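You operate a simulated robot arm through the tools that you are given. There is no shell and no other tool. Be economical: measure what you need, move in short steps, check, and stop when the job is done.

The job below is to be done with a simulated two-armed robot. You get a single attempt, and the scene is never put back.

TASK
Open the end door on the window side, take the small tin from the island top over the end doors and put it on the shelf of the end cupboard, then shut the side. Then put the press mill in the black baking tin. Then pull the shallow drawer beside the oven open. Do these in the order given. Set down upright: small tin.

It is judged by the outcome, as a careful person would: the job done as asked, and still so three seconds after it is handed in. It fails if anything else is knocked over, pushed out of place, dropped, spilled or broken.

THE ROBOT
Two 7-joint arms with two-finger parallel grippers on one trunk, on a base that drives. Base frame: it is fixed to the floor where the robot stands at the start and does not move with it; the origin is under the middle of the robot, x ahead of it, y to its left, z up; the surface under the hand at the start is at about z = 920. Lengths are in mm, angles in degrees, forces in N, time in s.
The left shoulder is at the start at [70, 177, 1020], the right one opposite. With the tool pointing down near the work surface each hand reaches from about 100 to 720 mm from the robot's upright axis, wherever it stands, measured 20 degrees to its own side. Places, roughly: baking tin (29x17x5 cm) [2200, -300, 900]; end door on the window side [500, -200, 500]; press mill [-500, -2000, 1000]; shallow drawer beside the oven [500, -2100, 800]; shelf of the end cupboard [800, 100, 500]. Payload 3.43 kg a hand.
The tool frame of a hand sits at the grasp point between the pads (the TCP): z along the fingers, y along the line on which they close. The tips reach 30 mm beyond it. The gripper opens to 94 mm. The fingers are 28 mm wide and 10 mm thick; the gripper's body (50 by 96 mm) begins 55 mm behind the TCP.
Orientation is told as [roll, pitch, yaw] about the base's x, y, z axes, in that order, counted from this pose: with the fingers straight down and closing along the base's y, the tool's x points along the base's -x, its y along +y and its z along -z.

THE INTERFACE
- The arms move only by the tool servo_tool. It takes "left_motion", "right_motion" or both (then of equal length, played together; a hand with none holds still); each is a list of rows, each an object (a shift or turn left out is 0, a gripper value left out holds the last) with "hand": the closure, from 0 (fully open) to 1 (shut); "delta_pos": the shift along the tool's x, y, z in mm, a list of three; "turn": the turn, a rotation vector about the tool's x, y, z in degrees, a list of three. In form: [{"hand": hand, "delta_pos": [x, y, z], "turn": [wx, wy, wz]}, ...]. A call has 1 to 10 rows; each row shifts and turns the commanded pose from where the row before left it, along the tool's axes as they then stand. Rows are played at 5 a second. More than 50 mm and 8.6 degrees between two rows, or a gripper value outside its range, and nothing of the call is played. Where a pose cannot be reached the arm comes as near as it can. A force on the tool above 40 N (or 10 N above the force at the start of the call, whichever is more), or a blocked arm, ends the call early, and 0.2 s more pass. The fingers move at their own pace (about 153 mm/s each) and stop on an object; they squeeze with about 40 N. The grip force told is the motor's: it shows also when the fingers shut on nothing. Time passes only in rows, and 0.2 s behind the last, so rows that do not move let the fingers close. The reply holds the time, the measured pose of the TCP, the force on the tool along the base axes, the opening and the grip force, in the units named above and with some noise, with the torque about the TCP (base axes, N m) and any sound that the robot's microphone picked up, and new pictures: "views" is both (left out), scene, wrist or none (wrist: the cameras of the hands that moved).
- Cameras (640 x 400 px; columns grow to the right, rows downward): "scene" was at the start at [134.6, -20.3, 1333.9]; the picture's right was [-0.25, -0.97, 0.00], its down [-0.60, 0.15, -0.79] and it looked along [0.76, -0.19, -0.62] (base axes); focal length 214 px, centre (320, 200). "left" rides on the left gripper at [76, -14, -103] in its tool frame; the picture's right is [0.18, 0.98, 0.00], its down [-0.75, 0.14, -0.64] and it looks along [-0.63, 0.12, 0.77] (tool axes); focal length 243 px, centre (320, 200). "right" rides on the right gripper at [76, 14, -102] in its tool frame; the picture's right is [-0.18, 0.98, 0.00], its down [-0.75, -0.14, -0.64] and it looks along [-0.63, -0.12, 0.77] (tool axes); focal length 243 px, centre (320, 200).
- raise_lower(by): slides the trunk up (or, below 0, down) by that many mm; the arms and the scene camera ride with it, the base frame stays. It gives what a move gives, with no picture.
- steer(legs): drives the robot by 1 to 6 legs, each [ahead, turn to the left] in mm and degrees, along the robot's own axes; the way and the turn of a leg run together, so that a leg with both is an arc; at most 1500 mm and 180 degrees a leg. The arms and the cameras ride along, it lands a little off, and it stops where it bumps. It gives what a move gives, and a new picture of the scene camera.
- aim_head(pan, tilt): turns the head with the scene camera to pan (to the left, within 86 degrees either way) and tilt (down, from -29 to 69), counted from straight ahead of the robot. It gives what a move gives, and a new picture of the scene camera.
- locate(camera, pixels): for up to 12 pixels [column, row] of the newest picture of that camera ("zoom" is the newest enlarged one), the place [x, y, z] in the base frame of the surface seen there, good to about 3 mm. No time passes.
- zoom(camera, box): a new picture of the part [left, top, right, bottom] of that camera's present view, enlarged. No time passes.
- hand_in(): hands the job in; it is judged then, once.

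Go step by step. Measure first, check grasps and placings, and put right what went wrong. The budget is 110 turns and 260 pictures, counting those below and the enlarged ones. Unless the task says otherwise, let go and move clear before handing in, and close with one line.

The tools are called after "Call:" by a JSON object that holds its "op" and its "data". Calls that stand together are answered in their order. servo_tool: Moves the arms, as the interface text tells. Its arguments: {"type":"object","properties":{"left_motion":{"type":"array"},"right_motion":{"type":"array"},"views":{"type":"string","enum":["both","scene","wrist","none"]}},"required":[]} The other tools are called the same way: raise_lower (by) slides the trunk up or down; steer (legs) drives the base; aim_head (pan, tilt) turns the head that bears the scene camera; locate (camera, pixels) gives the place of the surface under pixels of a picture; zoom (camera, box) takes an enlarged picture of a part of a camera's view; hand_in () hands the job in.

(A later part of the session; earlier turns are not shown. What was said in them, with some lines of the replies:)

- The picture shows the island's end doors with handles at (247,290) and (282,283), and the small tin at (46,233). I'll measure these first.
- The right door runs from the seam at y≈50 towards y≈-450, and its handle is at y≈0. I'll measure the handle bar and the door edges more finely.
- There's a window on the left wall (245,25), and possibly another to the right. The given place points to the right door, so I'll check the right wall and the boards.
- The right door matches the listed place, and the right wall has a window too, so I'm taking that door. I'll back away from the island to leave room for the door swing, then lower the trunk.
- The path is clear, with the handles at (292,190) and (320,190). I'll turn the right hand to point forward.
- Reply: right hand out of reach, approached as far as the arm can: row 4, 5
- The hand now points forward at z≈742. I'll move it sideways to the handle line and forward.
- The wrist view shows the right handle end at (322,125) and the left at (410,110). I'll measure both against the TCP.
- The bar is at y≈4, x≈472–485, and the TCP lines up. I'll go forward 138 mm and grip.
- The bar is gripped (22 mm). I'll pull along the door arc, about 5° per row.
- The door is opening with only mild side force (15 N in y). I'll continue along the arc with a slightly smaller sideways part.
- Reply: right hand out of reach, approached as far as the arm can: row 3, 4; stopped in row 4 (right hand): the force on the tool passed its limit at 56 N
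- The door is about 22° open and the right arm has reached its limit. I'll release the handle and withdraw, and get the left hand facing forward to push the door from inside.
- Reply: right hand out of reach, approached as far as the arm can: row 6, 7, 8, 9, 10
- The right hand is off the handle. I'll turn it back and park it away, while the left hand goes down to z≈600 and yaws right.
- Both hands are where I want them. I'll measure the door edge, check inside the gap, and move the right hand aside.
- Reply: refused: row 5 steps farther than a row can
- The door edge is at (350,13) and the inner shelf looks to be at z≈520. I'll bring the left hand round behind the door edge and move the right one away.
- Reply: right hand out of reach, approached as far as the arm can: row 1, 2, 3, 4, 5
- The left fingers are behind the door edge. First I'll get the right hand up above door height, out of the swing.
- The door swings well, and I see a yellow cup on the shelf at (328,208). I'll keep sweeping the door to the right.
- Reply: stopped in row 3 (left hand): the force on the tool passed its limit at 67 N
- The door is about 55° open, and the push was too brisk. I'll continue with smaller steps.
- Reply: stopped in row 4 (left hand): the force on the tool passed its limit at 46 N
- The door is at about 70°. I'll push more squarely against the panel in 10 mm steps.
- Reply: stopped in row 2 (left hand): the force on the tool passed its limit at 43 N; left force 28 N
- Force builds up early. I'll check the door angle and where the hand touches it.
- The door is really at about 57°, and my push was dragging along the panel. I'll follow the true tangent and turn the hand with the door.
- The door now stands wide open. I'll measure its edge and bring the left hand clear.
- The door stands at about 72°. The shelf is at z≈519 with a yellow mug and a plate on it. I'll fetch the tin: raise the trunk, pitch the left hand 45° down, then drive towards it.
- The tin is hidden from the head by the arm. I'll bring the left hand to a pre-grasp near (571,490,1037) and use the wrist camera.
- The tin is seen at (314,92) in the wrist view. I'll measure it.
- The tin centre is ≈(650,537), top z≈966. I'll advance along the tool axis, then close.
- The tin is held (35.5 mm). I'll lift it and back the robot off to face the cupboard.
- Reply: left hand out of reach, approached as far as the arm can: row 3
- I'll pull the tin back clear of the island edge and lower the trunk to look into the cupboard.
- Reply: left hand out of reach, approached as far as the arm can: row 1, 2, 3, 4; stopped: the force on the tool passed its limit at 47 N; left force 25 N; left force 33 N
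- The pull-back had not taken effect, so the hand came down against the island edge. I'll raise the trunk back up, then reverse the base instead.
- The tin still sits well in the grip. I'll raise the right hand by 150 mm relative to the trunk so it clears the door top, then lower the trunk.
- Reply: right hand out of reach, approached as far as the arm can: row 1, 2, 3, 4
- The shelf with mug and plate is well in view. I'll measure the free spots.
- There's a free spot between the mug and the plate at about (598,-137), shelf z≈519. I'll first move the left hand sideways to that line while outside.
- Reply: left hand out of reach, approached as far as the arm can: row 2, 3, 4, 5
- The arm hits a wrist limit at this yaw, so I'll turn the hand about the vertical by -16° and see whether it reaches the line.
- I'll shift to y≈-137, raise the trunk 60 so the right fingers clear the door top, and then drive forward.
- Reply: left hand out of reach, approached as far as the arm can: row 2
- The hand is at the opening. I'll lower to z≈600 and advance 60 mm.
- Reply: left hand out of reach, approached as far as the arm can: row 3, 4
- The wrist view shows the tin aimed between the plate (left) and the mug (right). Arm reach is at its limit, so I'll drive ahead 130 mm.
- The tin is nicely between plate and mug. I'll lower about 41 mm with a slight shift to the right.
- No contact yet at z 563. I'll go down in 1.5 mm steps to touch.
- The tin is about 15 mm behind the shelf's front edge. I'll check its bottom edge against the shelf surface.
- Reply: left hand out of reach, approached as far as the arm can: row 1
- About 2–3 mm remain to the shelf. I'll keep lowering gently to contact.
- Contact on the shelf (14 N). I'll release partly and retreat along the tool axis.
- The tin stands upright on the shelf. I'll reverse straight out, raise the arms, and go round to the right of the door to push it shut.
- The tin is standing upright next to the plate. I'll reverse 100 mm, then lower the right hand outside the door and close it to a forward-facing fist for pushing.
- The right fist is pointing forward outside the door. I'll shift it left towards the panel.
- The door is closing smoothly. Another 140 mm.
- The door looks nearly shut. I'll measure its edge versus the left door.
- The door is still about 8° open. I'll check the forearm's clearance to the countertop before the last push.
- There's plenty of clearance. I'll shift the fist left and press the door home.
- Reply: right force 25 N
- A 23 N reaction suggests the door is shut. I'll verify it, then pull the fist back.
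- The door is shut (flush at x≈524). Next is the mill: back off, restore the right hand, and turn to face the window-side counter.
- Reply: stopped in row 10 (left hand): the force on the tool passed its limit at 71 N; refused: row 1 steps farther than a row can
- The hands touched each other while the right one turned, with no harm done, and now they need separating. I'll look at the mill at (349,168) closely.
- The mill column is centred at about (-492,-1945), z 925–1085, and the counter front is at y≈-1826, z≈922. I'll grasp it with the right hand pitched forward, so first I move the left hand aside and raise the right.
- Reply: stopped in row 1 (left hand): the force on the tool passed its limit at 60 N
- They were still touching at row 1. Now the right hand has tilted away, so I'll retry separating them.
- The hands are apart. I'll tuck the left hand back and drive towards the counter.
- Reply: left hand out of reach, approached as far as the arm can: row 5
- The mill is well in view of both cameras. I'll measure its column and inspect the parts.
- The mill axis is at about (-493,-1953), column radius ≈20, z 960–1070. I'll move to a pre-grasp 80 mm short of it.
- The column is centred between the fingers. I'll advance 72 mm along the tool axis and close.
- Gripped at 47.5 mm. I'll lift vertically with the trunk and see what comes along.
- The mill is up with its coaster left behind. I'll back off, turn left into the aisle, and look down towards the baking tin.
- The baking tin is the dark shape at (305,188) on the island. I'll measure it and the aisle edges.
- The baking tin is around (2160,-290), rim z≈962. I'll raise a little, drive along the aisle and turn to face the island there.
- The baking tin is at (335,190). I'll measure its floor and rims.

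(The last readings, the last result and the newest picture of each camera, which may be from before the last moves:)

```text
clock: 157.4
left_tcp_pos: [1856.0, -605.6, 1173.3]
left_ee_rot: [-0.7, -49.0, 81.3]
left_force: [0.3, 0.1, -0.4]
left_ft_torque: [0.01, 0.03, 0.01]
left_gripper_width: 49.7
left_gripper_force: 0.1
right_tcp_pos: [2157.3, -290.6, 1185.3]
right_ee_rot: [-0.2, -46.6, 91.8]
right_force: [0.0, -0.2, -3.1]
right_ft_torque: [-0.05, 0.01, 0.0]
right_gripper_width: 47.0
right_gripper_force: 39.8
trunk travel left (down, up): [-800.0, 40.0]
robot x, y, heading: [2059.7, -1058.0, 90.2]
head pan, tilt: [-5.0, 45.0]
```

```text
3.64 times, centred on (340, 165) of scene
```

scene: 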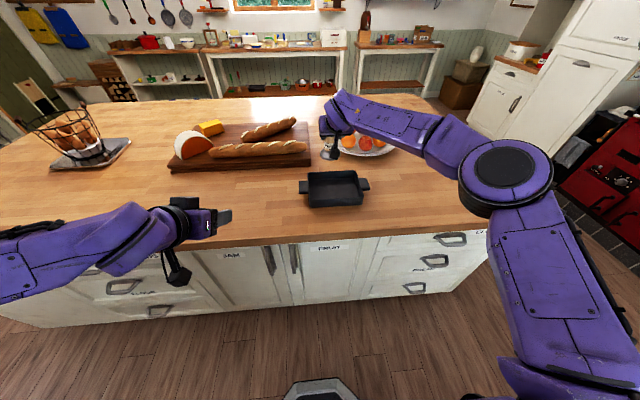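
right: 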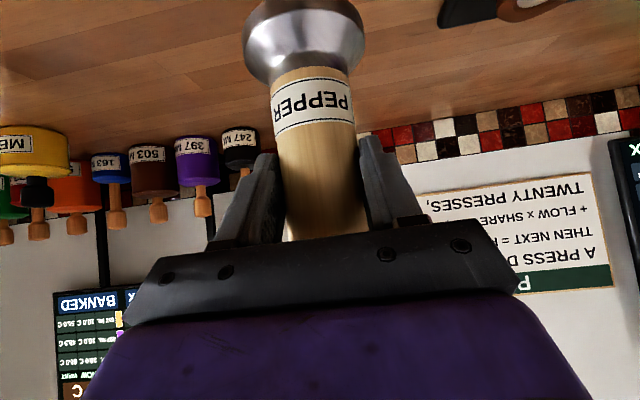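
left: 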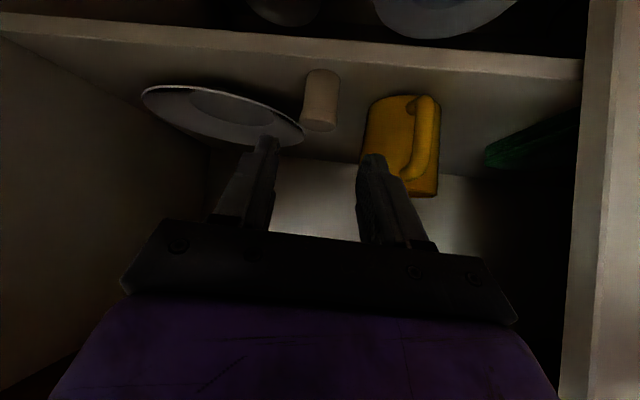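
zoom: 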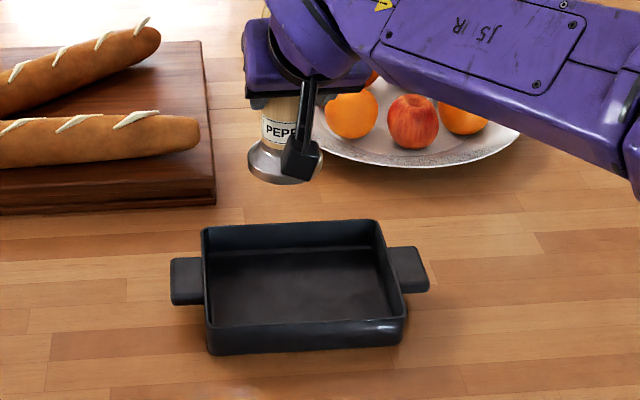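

The tin floor is at z≈926, centre ≈(2178,-277). I'll shift the mill 20 mm right and lower with the trunk.

Call:
{"op": "servo_tool", "data": {"right_motion": [{"delta_pos": [0, -20, 0]}, {}], "views": "none"}}

Call:
{"op": "raise_lower", "data": {"by": -150}}

Call:
{"op": "servo_tool", "data": {"right_motion": [{}], "views": "both"}}

```text
clock: 158.0
left_tcp_pos: [1854.9, -604.4, 1173.2]
left_ee_rot: [-0.7, -49.0, 81.4]
left_force: [-0.3, 0.2, -0.3]
left_ft_torque: [-0.01, 0.05, -0.01]
left_gripper_width: 50.0
left_gripper_force: 0.0
right_tcp_pos: [2176.6, -289.8, 1186.6]
right_ee_rot: [0.0, -46.6, 91.8]
right_force: [-0.1, -0.1, -1.8]
right_ft_torque: [-0.08, -0.05, -0.01]
right_gripper_width: 47.1
right_gripper_force: 40.2
trunk travel left (down, up): [-800.0, 40.0]
robot x, y, heading: [2059.2, -1052.8, 90.1]
head pan, tilt: [-5.0, 45.0]
```

```text
clock: 159.8
left_tcp_pos: [1855.6, -604.9, 1024.4]
left_ee_rot: [-0.7, -48.9, 81.4]
left_force: [-0.2, 0.2, -0.3]
left_ft_torque: [0.0, 0.0, -0.03]
left_gripper_width: 49.8
left_gripper_force: 0.0
right_tcp_pos: [2177.3, -289.7, 1035.9]
right_ee_rot: [-0.1, -46.6, 91.8]
right_force: [1.5, 0.3, -2.4]
right_ft_torque: [-0.02, 0.01, 0.0]
right_gripper_width: 47.1
right_gripper_force: 39.6
trunk travel left (down, up): [-650.0, 190.0]
robot x, y, heading: [2063.7, -1057.8, 90.4]
head pan, tilt: [-5.0, 45.0]
```

```text
clock: 160.2
left_tcp_pos: [1855.6, -605.8, 1023.6]
left_ee_rot: [-0.8, -49.0, 81.3]
left_force: [0.1, -1.1, 0.1]
left_ft_torque: [0.01, 0.01, 0.02]
left_gripper_width: 49.9
left_gripper_force: 0.0
right_tcp_pos: [2176.7, -290.0, 1036.0]
right_ee_rot: [-0.1, -46.5, 91.8]
right_force: [0.0, 0.2, -2.1]
right_ft_torque: [-0.03, 0.03, -0.05]
right_gripper_width: 47.0
right_gripper_force: 40.5
trunk travel left (down, up): [-650.0, 190.0]
robot x, y, heading: [2062.4, -1058.0, 90.0]
head pan, tilt: [-5.0, 45.0]
```

scene: 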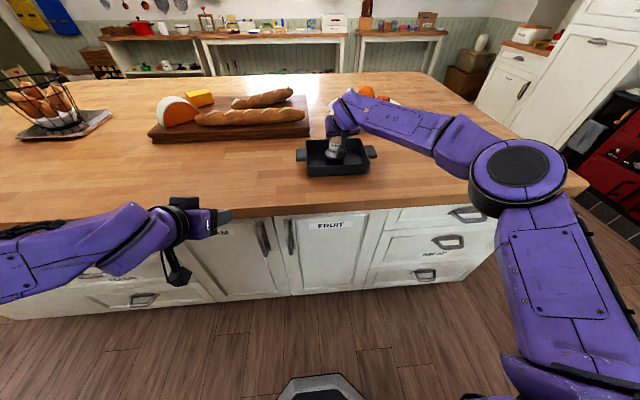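
right: 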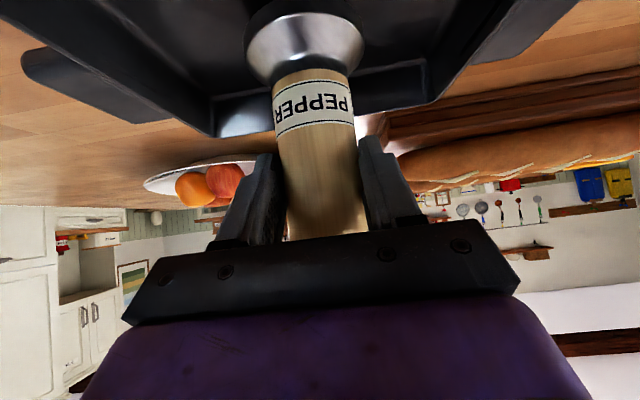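

The mill is above the tin interior. I'll lower in small steps towards contact.

Call:
{"op": "servo_tool", "data": {"right_motion": [{"delta_pos": [2.9, 0, 2.75]}, {"delta_pos": [2.9, 0, 2.75]}, {"delta_pos": [2.2, 0, 2.05]}, {"delta_pos": [1.5, 0, 1.4]}, {"delta_pos": [0.7, 0, 0.7]}, {}], "views": "none"}}

```text
clock: 161.6
left_tcp_pos: [1855.3, -606.1, 1022.7]
left_ee_rot: [-0.7, -49.0, 81.4]
left_force: [-0.9, 0.1, -0.4]
left_ft_torque: [-0.03, -0.01, 0.0]
left_gripper_width: 49.8
left_gripper_force: 0.0
right_tcp_pos: [2177.7, -291.3, 1023.0]
right_ee_rot: [-0.1, -46.6, 91.9]
right_force: [0.1, 0.6, -1.9]
right_ft_torque: [-0.01, 0.0, -0.03]
right_gripper_width: 46.7
right_gripper_force: 39.9
trunk travel left (down, up): [-650.0, 190.0]
robot x, y, heading: [2057.9, -1060.4, 90.5]
head pan, tilt: [-5.0, 45.0]
```

Call:
{"op": "servo_tool", "data": {"right_motion": [{"delta_pos": [1.1, 0, 1.05]}, {"delta_pos": [1.1, 0, 1.05]}, {"delta_pos": [0.7, 0, 0.7]}, {"delta_pos": [0.7, 0, 0.7]}, {}], "views": "wrist"}}

Call:
{"op": "zoom", "data": {"camera": "scene", "box": [290, 110, 390, 190]}}

```text
clock: 162.8
left_tcp_pos: [1855.4, -606.7, 1023.2]
left_ee_rot: [-0.8, -49.0, 81.4]
left_force: [0.1, 0.9, 0.2]
left_ft_torque: [0.04, -0.03, -0.02]
left_gripper_width: 49.8
left_gripper_force: 0.1
right_tcp_pos: [2176.5, -289.9, 1017.3]
right_ee_rot: [-0.1, -46.6, 91.8]
right_force: [-0.3, 1.5, 2.4]
right_ft_torque: [0.4, 0.07, 0.04]
right_gripper_width: 47.0
right_gripper_force: 39.9
trunk travel left (down, up): [-650.0, 190.0]
robot x, y, heading: [2057.8, -1058.6, 90.3]
head pan, tilt: [-5.0, 45.0]
```

right: 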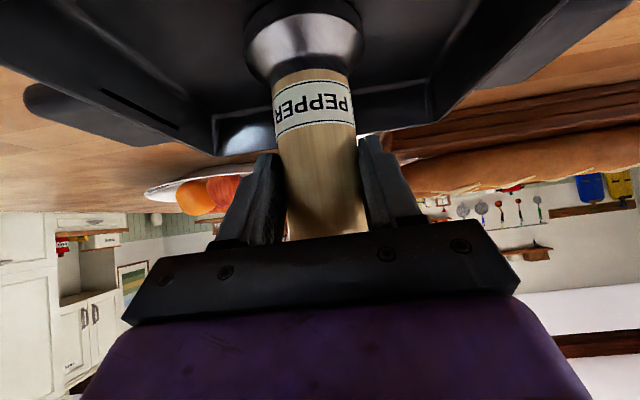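

```text
5.00 times, centred on (340, 150) of scene
```

zoom: 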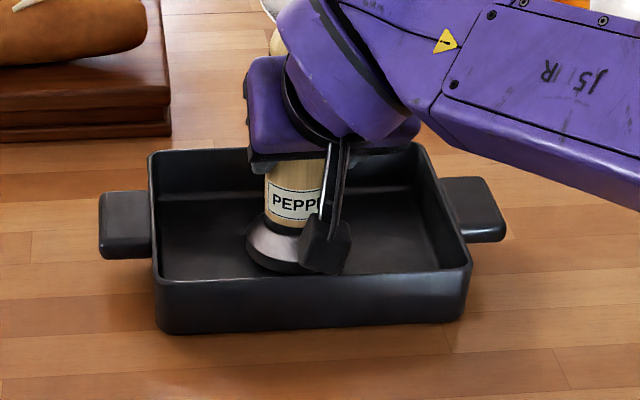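

The load has shifted (+2.4 N, 0.4 N m): the mill rests on the tin floor. I'll open and retreat along the tool axis.

Call:
{"op": "servo_tool", "data": {"right_motion": [{"hand": 0.15}, {}, {}, {"delta_pos": [0, 0, -20]}, {"delta_pos": [0, 0, -35]}, {"delta_pos": [0, 0, -45]}, {"delta_pos": [0, 0, -45]}], "views": "both"}}

Call:
{"op": "zoom", "data": {"camera": "scene", "box": [290, 90, 410, 190]}}

```text
clock: 164.4
left_tcp_pos: [1855.5, -607.2, 1024.4]
left_ee_rot: [-0.6, -49.1, 81.3]
left_force: [-0.1, -0.4, 1.0]
left_ft_torque: [0.01, 0.01, -0.01]
left_gripper_width: 49.9
left_gripper_force: 0.0
right_tcp_pos: [2177.2, -397.2, 1118.1]
right_ee_rot: [0.0, -46.6, 91.9]
right_force: [-0.8, -0.1, -0.2]
right_ft_torque: [0.02, 0.0, -0.01]
right_gripper_width: 79.8
right_gripper_force: 0.0
trunk travel left (down, up): [-650.0, 190.0]
robot x, y, heading: [2056.4, -1060.6, 90.5]
head pan, tilt: [-5.0, 45.0]
```

scene: 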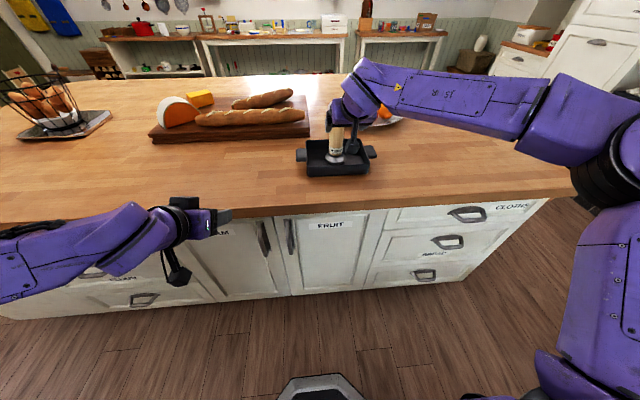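
right: 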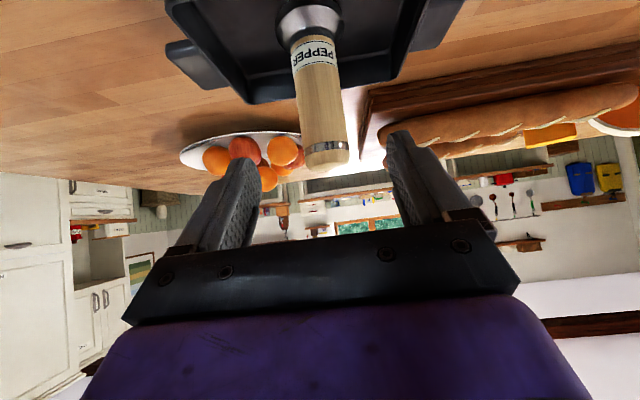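

```text
4.00 times, centred on (350, 140) of scene
```

zoom: 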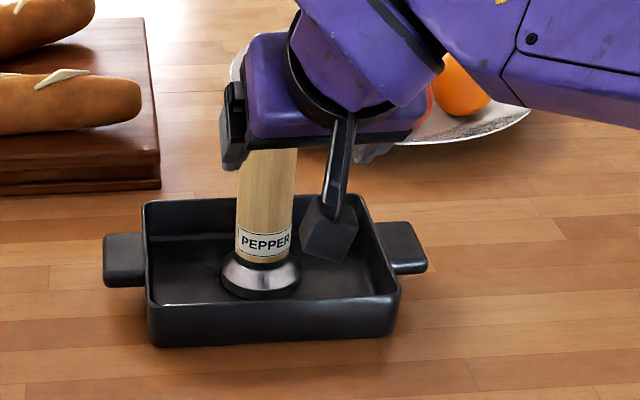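

The mill stands upright in the baking tin. Last job: the shallow drawer. I'll raise, back off, and drive back along the aisle to x≈560 facing the window-side counter.

Call:
{"op": "raise_lower", "data": {"by": 120}}

Call:
{"op": "steer", "data": {"legs": [[-60, 0], [0, 89.7], [1480, 0], [0, 90]]}}

Call:
{"op": "aim_head", "data": {"pan": -8, "tilt": 45}}

```text
clock: 165.9
left_tcp_pos: [1855.8, -605.8, 1143.4]
left_ee_rot: [-0.7, -49.1, 81.4]
left_force: [-0.4, -1.0, -1.7]
left_ft_torque: [0.02, 0.04, -0.05]
left_gripper_width: 49.7
left_gripper_force: 0.0
right_tcp_pos: [2177.9, -393.5, 1235.7]
right_ee_rot: [-0.2, -46.6, 91.8]
right_force: [-1.1, -0.1, 0.0]
right_ft_torque: [-0.02, -0.01, 0.0]
right_gripper_width: 80.0
right_gripper_force: 0.0
trunk travel left (down, up): [-770.0, 70.0]
robot x, y, heading: [2062.1, -1058.5, 90.2]
head pan, tilt: [-5.0, 45.0]
```

```text
clock: 181.3
left_tcp_pos: [801.4, -1597.8, 1143.8]
left_ee_rot: [-0.6, -49.1, -98.6]
left_force: [-0.3, -0.8, -0.5]
left_ft_torque: [0.02, -0.03, 0.01]
left_gripper_width: 49.8
left_gripper_force: 0.0
right_tcp_pos: [479.2, -1808.1, 1235.1]
right_ee_rot: [-0.1, -46.5, -88.3]
right_force: [0.7, 0.6, -0.3]
right_ft_torque: [0.01, 0.02, 0.01]
right_gripper_width: 79.7
right_gripper_force: 0.1
trunk travel left (down, up): [-770.0, 70.0]
robot x, y, heading: [599.1, -1144.1, -89.8]
head pan, tilt: [-5.0, 45.0]
```

scene: 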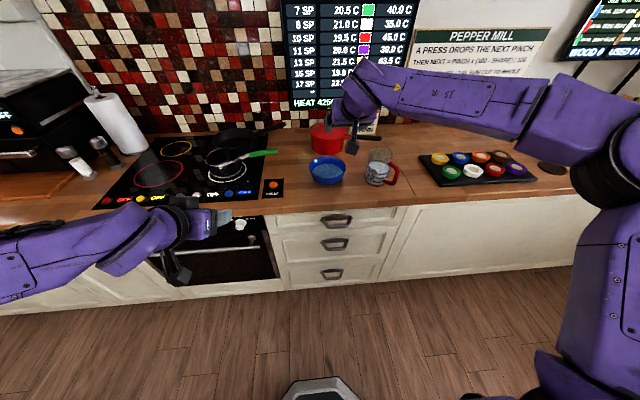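

```text
clock: 181.9
left_tcp_pos: [801.5, -1598.5, 1143.6]
left_ee_rot: [-0.7, -49.1, -98.7]
left_force: [-0.8, 1.0, 0.1]
left_ft_torque: [0.0, 0.0, 0.0]
left_gripper_width: 49.7
left_gripper_force: 0.0
right_tcp_pos: [478.7, -1808.0, 1236.8]
right_ee_rot: [0.0, -46.5, -88.2]
right_force: [0.0, 0.0, 0.3]
right_ft_torque: [0.01, 0.0, -0.04]
right_gripper_width: 79.8
right_gripper_force: 0.1
trunk travel left (down, up): [-770.0, 70.0]
robot x, y, heading: [600.2, -1146.9, -89.5]
head pan, tilt: [-8.0, 45.0]
```

scene: 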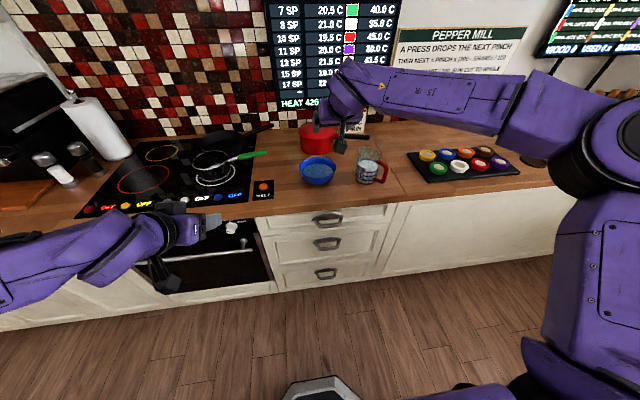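

Three drawers are visible, with handles at (328,220), (327,243) and (326,274). The top one is the shallow one. I'll inspect its pull.

Call:
{"op": "zoom", "data": {"camera": "scene", "box": [250, 195, 400, 290]}}

Call:
{"op": "locate", "data": {"camera": "scene", "pixels": [[328, 219], [328, 223], [316, 222], [341, 220], [262, 225], [390, 210], [300, 228], [327, 240], [327, 213], [300, 236]]}}

Call:
{"op": "zoom", "data": {"camera": "scene", "box": [308, 208, 348, 232]}}

```text
4.21 times, centred on (325, 242) of scene
```

zoom: 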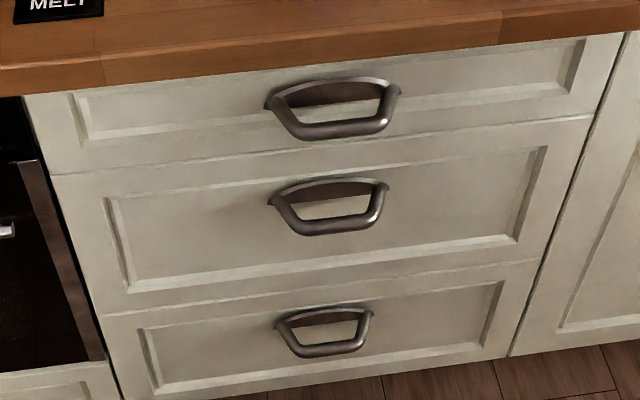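

```text
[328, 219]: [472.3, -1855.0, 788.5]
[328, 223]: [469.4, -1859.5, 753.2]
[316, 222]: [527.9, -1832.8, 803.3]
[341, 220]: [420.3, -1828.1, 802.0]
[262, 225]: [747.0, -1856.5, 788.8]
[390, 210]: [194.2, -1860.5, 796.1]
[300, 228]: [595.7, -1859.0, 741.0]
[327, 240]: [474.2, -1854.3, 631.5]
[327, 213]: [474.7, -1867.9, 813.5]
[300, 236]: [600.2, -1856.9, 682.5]
```

```text
16.00 times, centred on (328, 220) of scene
```

zoom: 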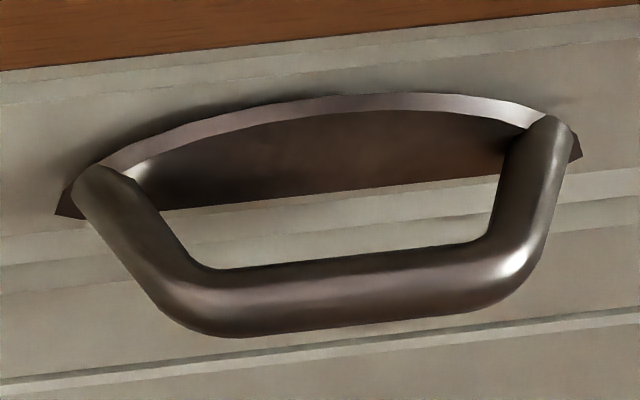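

It's a horizontal bar handle with an open gap behind. I'll locate the bar exactly.

Call:
{"op": "locate", "data": {"camera": "zoom", "pixels": [[250, 290], [360, 285], [460, 275], [360, 275], [360, 300], [110, 190], [550, 140], [340, 225], [350, 150], [180, 250], [515, 220]]}}

```text
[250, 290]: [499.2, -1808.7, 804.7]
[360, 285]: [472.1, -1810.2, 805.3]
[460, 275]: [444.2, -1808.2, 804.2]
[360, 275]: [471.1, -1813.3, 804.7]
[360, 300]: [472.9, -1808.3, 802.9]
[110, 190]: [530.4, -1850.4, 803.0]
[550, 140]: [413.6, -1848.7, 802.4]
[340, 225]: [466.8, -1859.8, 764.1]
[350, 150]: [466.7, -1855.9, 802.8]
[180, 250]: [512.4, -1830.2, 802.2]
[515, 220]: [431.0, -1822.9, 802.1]
```

The bar lies along x≈440–505 at y≈-1815, z≈800. I'll back up 200, lower the trunk, and turn the right hand horizontal with a vertical grip.

Call:
{"op": "steer", "data": {"legs": [[-200, 0]]}}

Call:
{"op": "raise_lower", "data": {"by": -260}}

Call:
{"op": "servo_tool", "data": {"right_motion": [{"turn": [0, -8.5, 0]}, {"turn": [0, -8.5, 0]}, {"turn": [0, -8.5, 0]}, {"turn": [0, -8.5, 0]}, {"turn": [0, -8.5, 0]}, {"turn": [0, 0, -8.5]}, {"turn": [0, 0, -8.5]}, {"turn": [0, 0, -8.5]}, {"turn": [0, 0, -8.5]}, {"turn": [0, 0, -8.5]}], "views": "none"}}

Call:
{"op": "servo_tool", "data": {"right_motion": [{"turn": [0, 0, -8.5]}, {"turn": [0, 0, -8.5]}, {"turn": [0, 0, -8.5]}, {"turn": [0, 0, -8.5]}, {"turn": [0, 0, -8.5]}, {"turn": [0, 0, -5]}, {}], "views": "both"}}

```text
clock: 183.5
left_tcp_pos: [799.8, -1397.5, 1142.9]
left_ee_rot: [-0.6, -49.0, -98.8]
left_force: [0.0, 0.4, -0.6]
left_ft_torque: [0.02, 0.01, 0.02]
left_gripper_width: 49.5
left_gripper_force: 0.0
right_tcp_pos: [477.3, -1608.1, 1234.9]
right_ee_rot: [-0.1, -46.4, -88.5]
right_force: [-0.2, 0.7, 0.2]
right_ft_torque: [-0.02, 0.02, 0.01]
right_gripper_width: 79.8
right_gripper_force: 0.0
trunk travel left (down, up): [-770.0, 70.0]
robot x, y, heading: [598.2, -944.5, -89.9]
head pan, tilt: [-8.0, 45.0]
```

scene: 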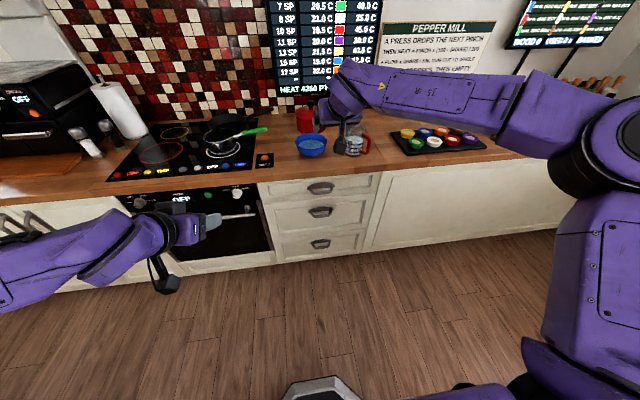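

```text
clock: 186.2
left_tcp_pos: [800.7, -1396.4, 883.8]
left_ee_rot: [-0.6, -49.1, -99.0]
left_force: [0.7, 1.2, 1.0]
left_ft_torque: [0.0, 0.04, -0.04]
left_gripper_width: 50.0
left_gripper_force: 0.1
right_tcp_pos: [477.1, -1605.9, 976.5]
right_ee_rot: [-0.1, -46.5, -88.4]
right_force: [0.0, 0.4, 0.3]
right_ft_torque: [0.0, -0.02, -0.01]
right_gripper_width: 79.9
right_gripper_force: 0.0
trunk travel left (down, up): [-510.0, 330.0]
robot x, y, heading: [599.6, -942.9, -90.0]
head pan, tilt: [-8.0, 45.0]
```

```text
clock: 188.4
left_tcp_pos: [801.4, -1395.6, 884.6]
left_ee_rot: [-0.8, -49.0, -98.8]
left_force: [-0.3, 0.0, 0.4]
left_ft_torque: [0.0, -0.01, 0.03]
left_gripper_width: 49.7
left_gripper_force: 0.1
right_tcp_pos: [477.3, -1606.0, 975.0]
right_ee_rot: [-88.6, -47.3, 0.4]
right_force: [-0.6, 0.2, 0.3]
right_ft_torque: [-0.06, 0.0, -0.03]
right_gripper_width: 79.9
right_gripper_force: 0.1
trunk travel left (down, up): [-510.0, 330.0]
robot x, y, heading: [601.7, -943.8, -90.0]
head pan, tilt: [-8.0, 45.0]
```

```text
clock: 190.0
left_tcp_pos: [801.6, -1395.1, 882.9]
left_ee_rot: [-0.7, -49.1, -98.8]
left_force: [0.6, -0.5, 0.7]
left_ft_torque: [-0.01, 0.02, -0.02]
left_gripper_width: 49.5
left_gripper_force: 0.1
right_tcp_pos: [464.3, -1606.3, 983.5]
right_ee_rot: [-89.1, -2.4, 0.5]
right_force: [-1.1, -0.2, -0.4]
right_ft_torque: [0.03, 0.0, 0.03]
right_gripper_width: 79.9
right_gripper_force: 0.0
trunk travel left (down, up): [-510.0, 330.0]
robot x, y, heading: [596.4, -941.9, -90.0]
head pan, tilt: [-8.0, 45.0]
```

scene: 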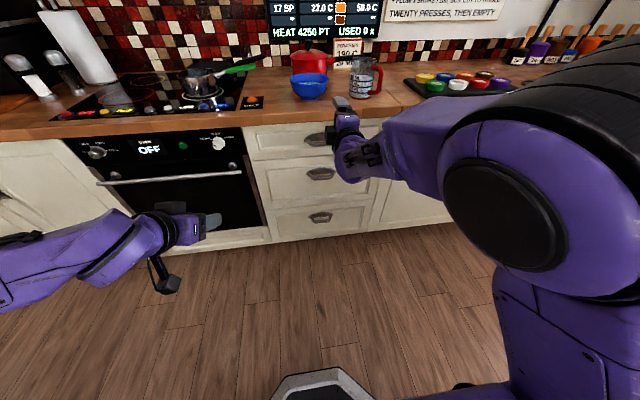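
right: 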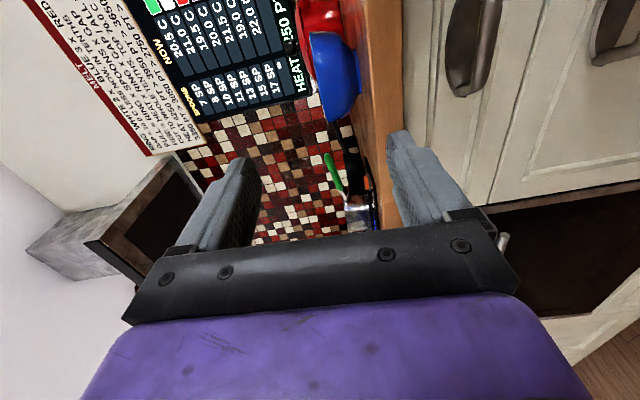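

The hand now points at the drawer with a vertical grip. I'll lower to bar height with the trunk, drive ahead 150, and check.

Call:
{"op": "raise_lower", "data": {"by": -184}}

Call:
{"op": "steer", "data": {"legs": [[140, 0]]}}

Call:
{"op": "servo_tool", "data": {"right_motion": [{"hand": 0.35}, {}], "views": "wrist"}}

```text
clock: 192.0
left_tcp_pos: [800.2, -1395.7, 699.8]
left_ee_rot: [-0.7, -49.1, -99.0]
left_force: [0.6, 0.2, 0.6]
left_ft_torque: [-0.03, -0.01, 0.0]
left_gripper_width: 49.9
left_gripper_force: 0.1
right_tcp_pos: [463.2, -1608.9, 797.6]
right_ee_rot: [-89.1, -2.5, 0.6]
right_force: [-0.5, 0.0, 0.4]
right_ft_torque: [-0.01, -0.02, -0.01]
right_gripper_width: 79.9
right_gripper_force: 0.1
trunk travel left (down, up): [-326.0, 514.0]
robot x, y, heading: [598.3, -944.3, -89.9]
head pan, tilt: [-8.0, 45.0]
```

```text
clock: 193.3
left_tcp_pos: [800.0, -1536.7, 699.7]
left_ee_rot: [-0.7, -49.0, -98.9]
left_force: [0.9, -0.1, -0.2]
left_ft_torque: [0.0, 0.01, 0.0]
left_gripper_width: 50.1
left_gripper_force: 0.1
right_tcp_pos: [463.8, -1749.3, 797.2]
right_ee_rot: [-89.0, -2.4, 0.5]
right_force: [0.3, -0.1, -0.6]
right_ft_torque: [0.0, 0.0, -0.01]
right_gripper_width: 79.9
right_gripper_force: 0.0
trunk travel left (down, up): [-326.0, 514.0]
robot x, y, heading: [600.2, -1084.5, -89.9]
head pan, tilt: [-8.0, 45.0]
```

scene: 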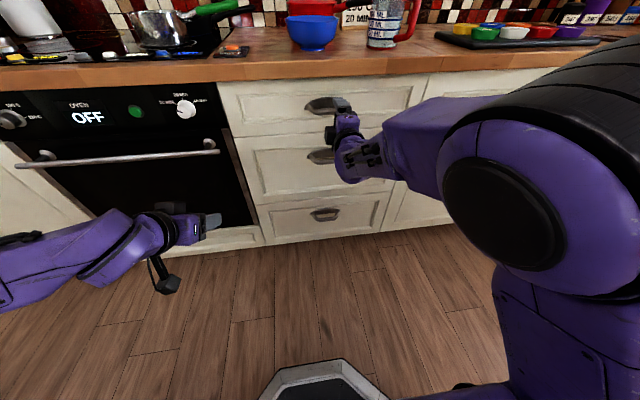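

```text
clock: 193.9
left_tcp_pos: [800.3, -1536.1, 699.4]
left_ee_rot: [-0.7, -49.1, -98.9]
left_force: [0.5, 0.1, 0.2]
left_ft_torque: [0.04, 0.0, -0.02]
left_gripper_width: 49.9
left_gripper_force: 0.0
right_tcp_pos: [463.0, -1748.2, 799.6]
right_ee_rot: [-89.2, -2.9, 0.3]
right_force: [0.1, 0.2, -0.1]
right_ft_torque: [-0.01, 0.0, -0.01]
right_gripper_width: 61.3
right_gripper_force: 0.1
trunk travel left (down, up): [-326.0, 514.0]
robot x, y, heading: [596.6, -1084.1, -90.1]
head pan, tilt: [-8.0, 45.0]
```

right: 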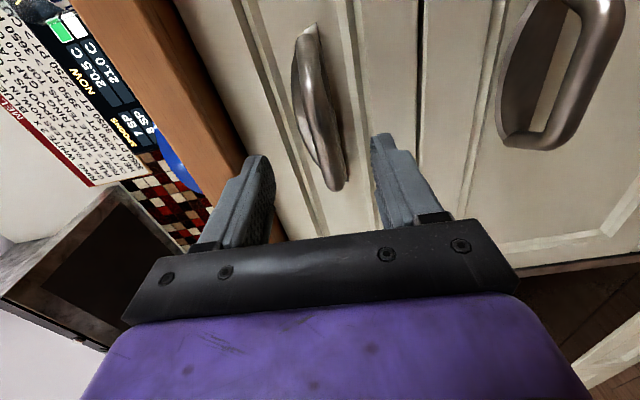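

The top drawer's bar is between the fingers' planes at (318,130). I'll measure it.

Call:
{"op": "locate", "data": {"camera": "right", "pixels": [[313, 70], [320, 110], [328, 150], [318, 90], [325, 125], [408, 120]]}}

```text
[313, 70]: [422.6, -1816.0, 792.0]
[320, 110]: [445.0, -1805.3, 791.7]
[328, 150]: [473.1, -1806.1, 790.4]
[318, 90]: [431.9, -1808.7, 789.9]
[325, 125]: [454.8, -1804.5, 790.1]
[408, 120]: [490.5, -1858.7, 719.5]
```

The bar spans z≈790–805. I'll advance 64 mm and close.

Call:
{"op": "servo_tool", "data": {"right_motion": [{"delta_pos": [-3, 1, 25]}, {"delta_pos": [-3, 1, 25]}, {"delta_pos": [0, 0, 14]}, {"hand": 1.0}, {}, {}], "views": "wrist"}}

```text
clock: 194.9
left_tcp_pos: [800.9, -1536.3, 698.2]
left_ee_rot: [-0.8, -48.9, -98.6]
left_force: [-0.7, -0.3, -0.6]
left_ft_torque: [0.02, -0.02, -0.01]
left_gripper_width: 49.9
left_gripper_force: 0.0
right_tcp_pos: [443.7, -1815.7, 795.1]
right_ee_rot: [-87.7, -6.1, -1.7]
right_force: [6.7, 2.7, -18.0]
right_ft_torque: [0.11, 1.14, -0.12]
right_gripper_width: 24.8
right_gripper_force: 39.9
trunk travel left (down, up): [-326.0, 514.0]
robot x, y, heading: [601.0, -1082.6, -89.8]
head pan, tilt: [-8.0, 45.0]
stopped in row 5 (right hand): the force on the tool passed its limit at 48 N (the readings are from after the stop); the commanded pose is now the measured one
```

right: 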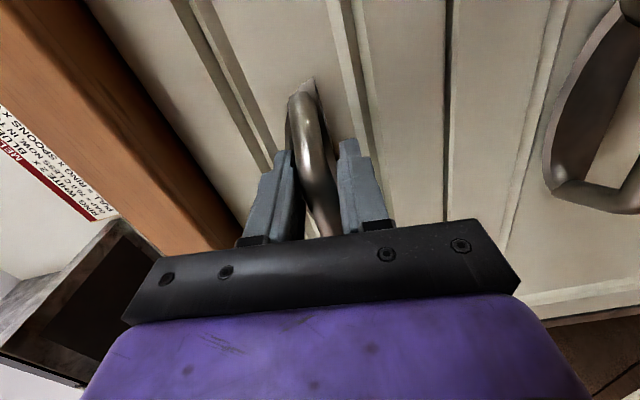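

The bar is gripped. I'll pull by reversing the base.

Call:
{"op": "steer", "data": {"legs": [[-120, 0]]}}

```text
clock: 196.2
left_tcp_pos: [802.9, -1417.8, 696.7]
left_ee_rot: [-0.8, -48.8, -98.7]
left_force: [0.0, 0.2, 0.1]
left_ft_torque: [0.02, 0.04, -0.01]
left_gripper_width: 49.8
left_gripper_force: 0.1
right_tcp_pos: [443.6, -1698.6, 795.8]
right_ee_rot: [-87.9, -6.3, -1.6]
right_force: [10.8, -0.7, -30.7]
right_ft_torque: [-0.1, 1.1, -0.01]
right_gripper_width: 24.5
right_gripper_force: 45.2
trunk travel left (down, up): [-326.0, 514.0]
robot x, y, heading: [599.4, -965.4, -90.0]
head pan, tilt: [-8.0, 45.0]
```

scene: 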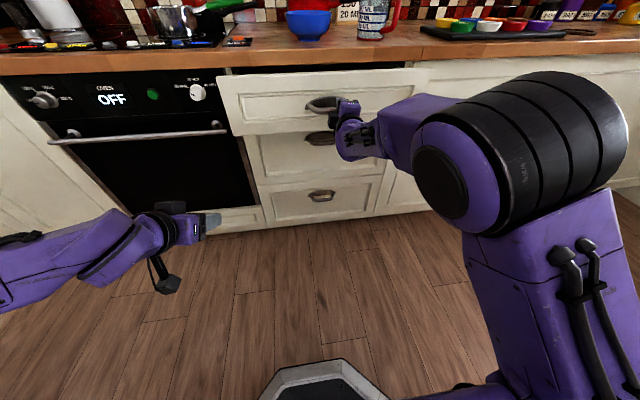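

The drawer is sliding out (≈117 mm). I'll continue another 170 mm.

Call:
{"op": "steer", "data": {"legs": [[-170, 0]]}}

```text
clock: 197.6
left_tcp_pos: [801.7, -1246.8, 698.4]
left_ee_rot: [-0.8, -48.8, -98.6]
left_force: [0.8, 1.0, -0.4]
left_ft_torque: [-0.02, 0.01, 0.01]
left_gripper_width: 49.9
left_gripper_force: 0.1
right_tcp_pos: [442.0, -1527.8, 795.8]
right_ee_rot: [-87.8, -6.4, -1.8]
right_force: [2.5, -1.2, -19.7]
right_ft_torque: [-0.06, 1.12, -0.11]
right_gripper_width: 24.7
right_gripper_force: 45.0
trunk travel left (down, up): [-326.0, 514.0]
robot x, y, heading: [598.7, -792.0, -89.9]
head pan, tilt: [-8.0, 45.0]
```

scene: 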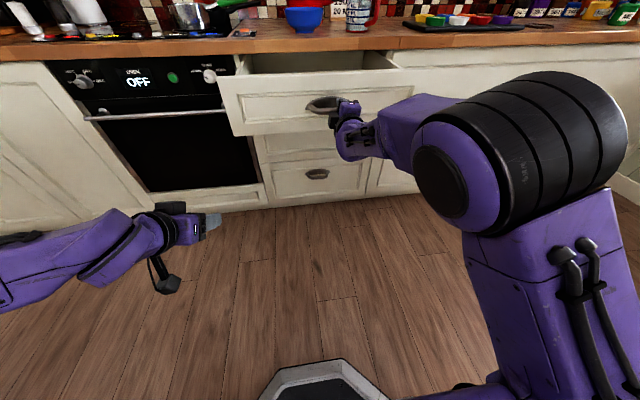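

The drawer is out by about 288 mm. I'll let go and withdraw straight back.

Call:
{"op": "servo_tool", "data": {"right_motion": [{"hand": 0.35}, {}, {}, {"delta_pos": [0, 0, -20]}, {"delta_pos": [0, 0, -30]}, {"delta_pos": [0, 0, -40]}], "views": "both"}}

```text
clock: 199.0
left_tcp_pos: [800.5, -1245.2, 699.7]
left_ee_rot: [-0.7, -49.2, -98.8]
left_force: [-0.5, 1.4, 0.3]
left_ft_torque: [0.01, 0.01, 0.01]
left_gripper_width: 49.9
left_gripper_force: 0.0
right_tcp_pos: [432.3, -1436.6, 802.6]
right_ee_rot: [-87.6, -8.3, -2.8]
right_force: [0.1, 0.1, 0.8]
right_ft_torque: [0.0, 0.0, 0.0]
right_gripper_width: 61.0
right_gripper_force: 0.1
trunk travel left (down, up): [-326.0, 514.0]
robot x, y, heading: [598.6, -793.9, -89.8]
head pan, tilt: [-8.0, 45.0]
```

scene: 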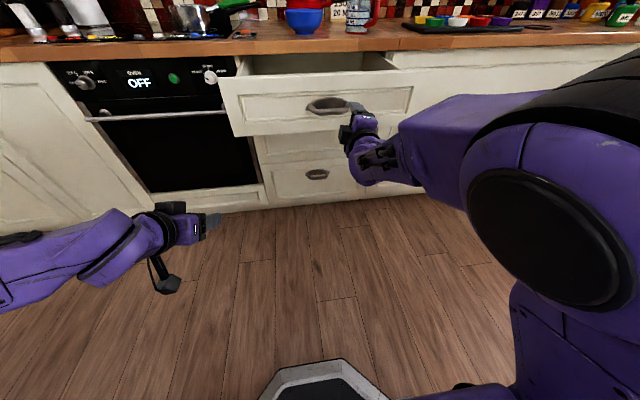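
right: 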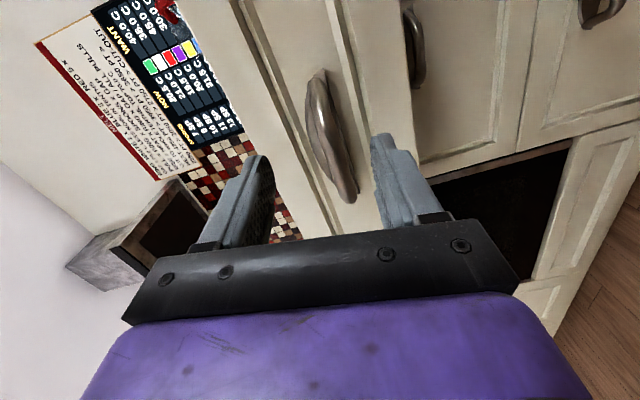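

The shallow drawer stays open and the hand is clear of it. The end door was flush after I let go, and the mill is standing in the baking tin. I'm handing in.

Call:
{"op": "hand_in", "data": {}}

```text
The job is handed in.
```

The job is handed in: the small tin is upright on the end-cupboard shelf with the door shut, the press mill is standing in the black baking tin, and the shallow drawer beside the oven is open about 29 cm.
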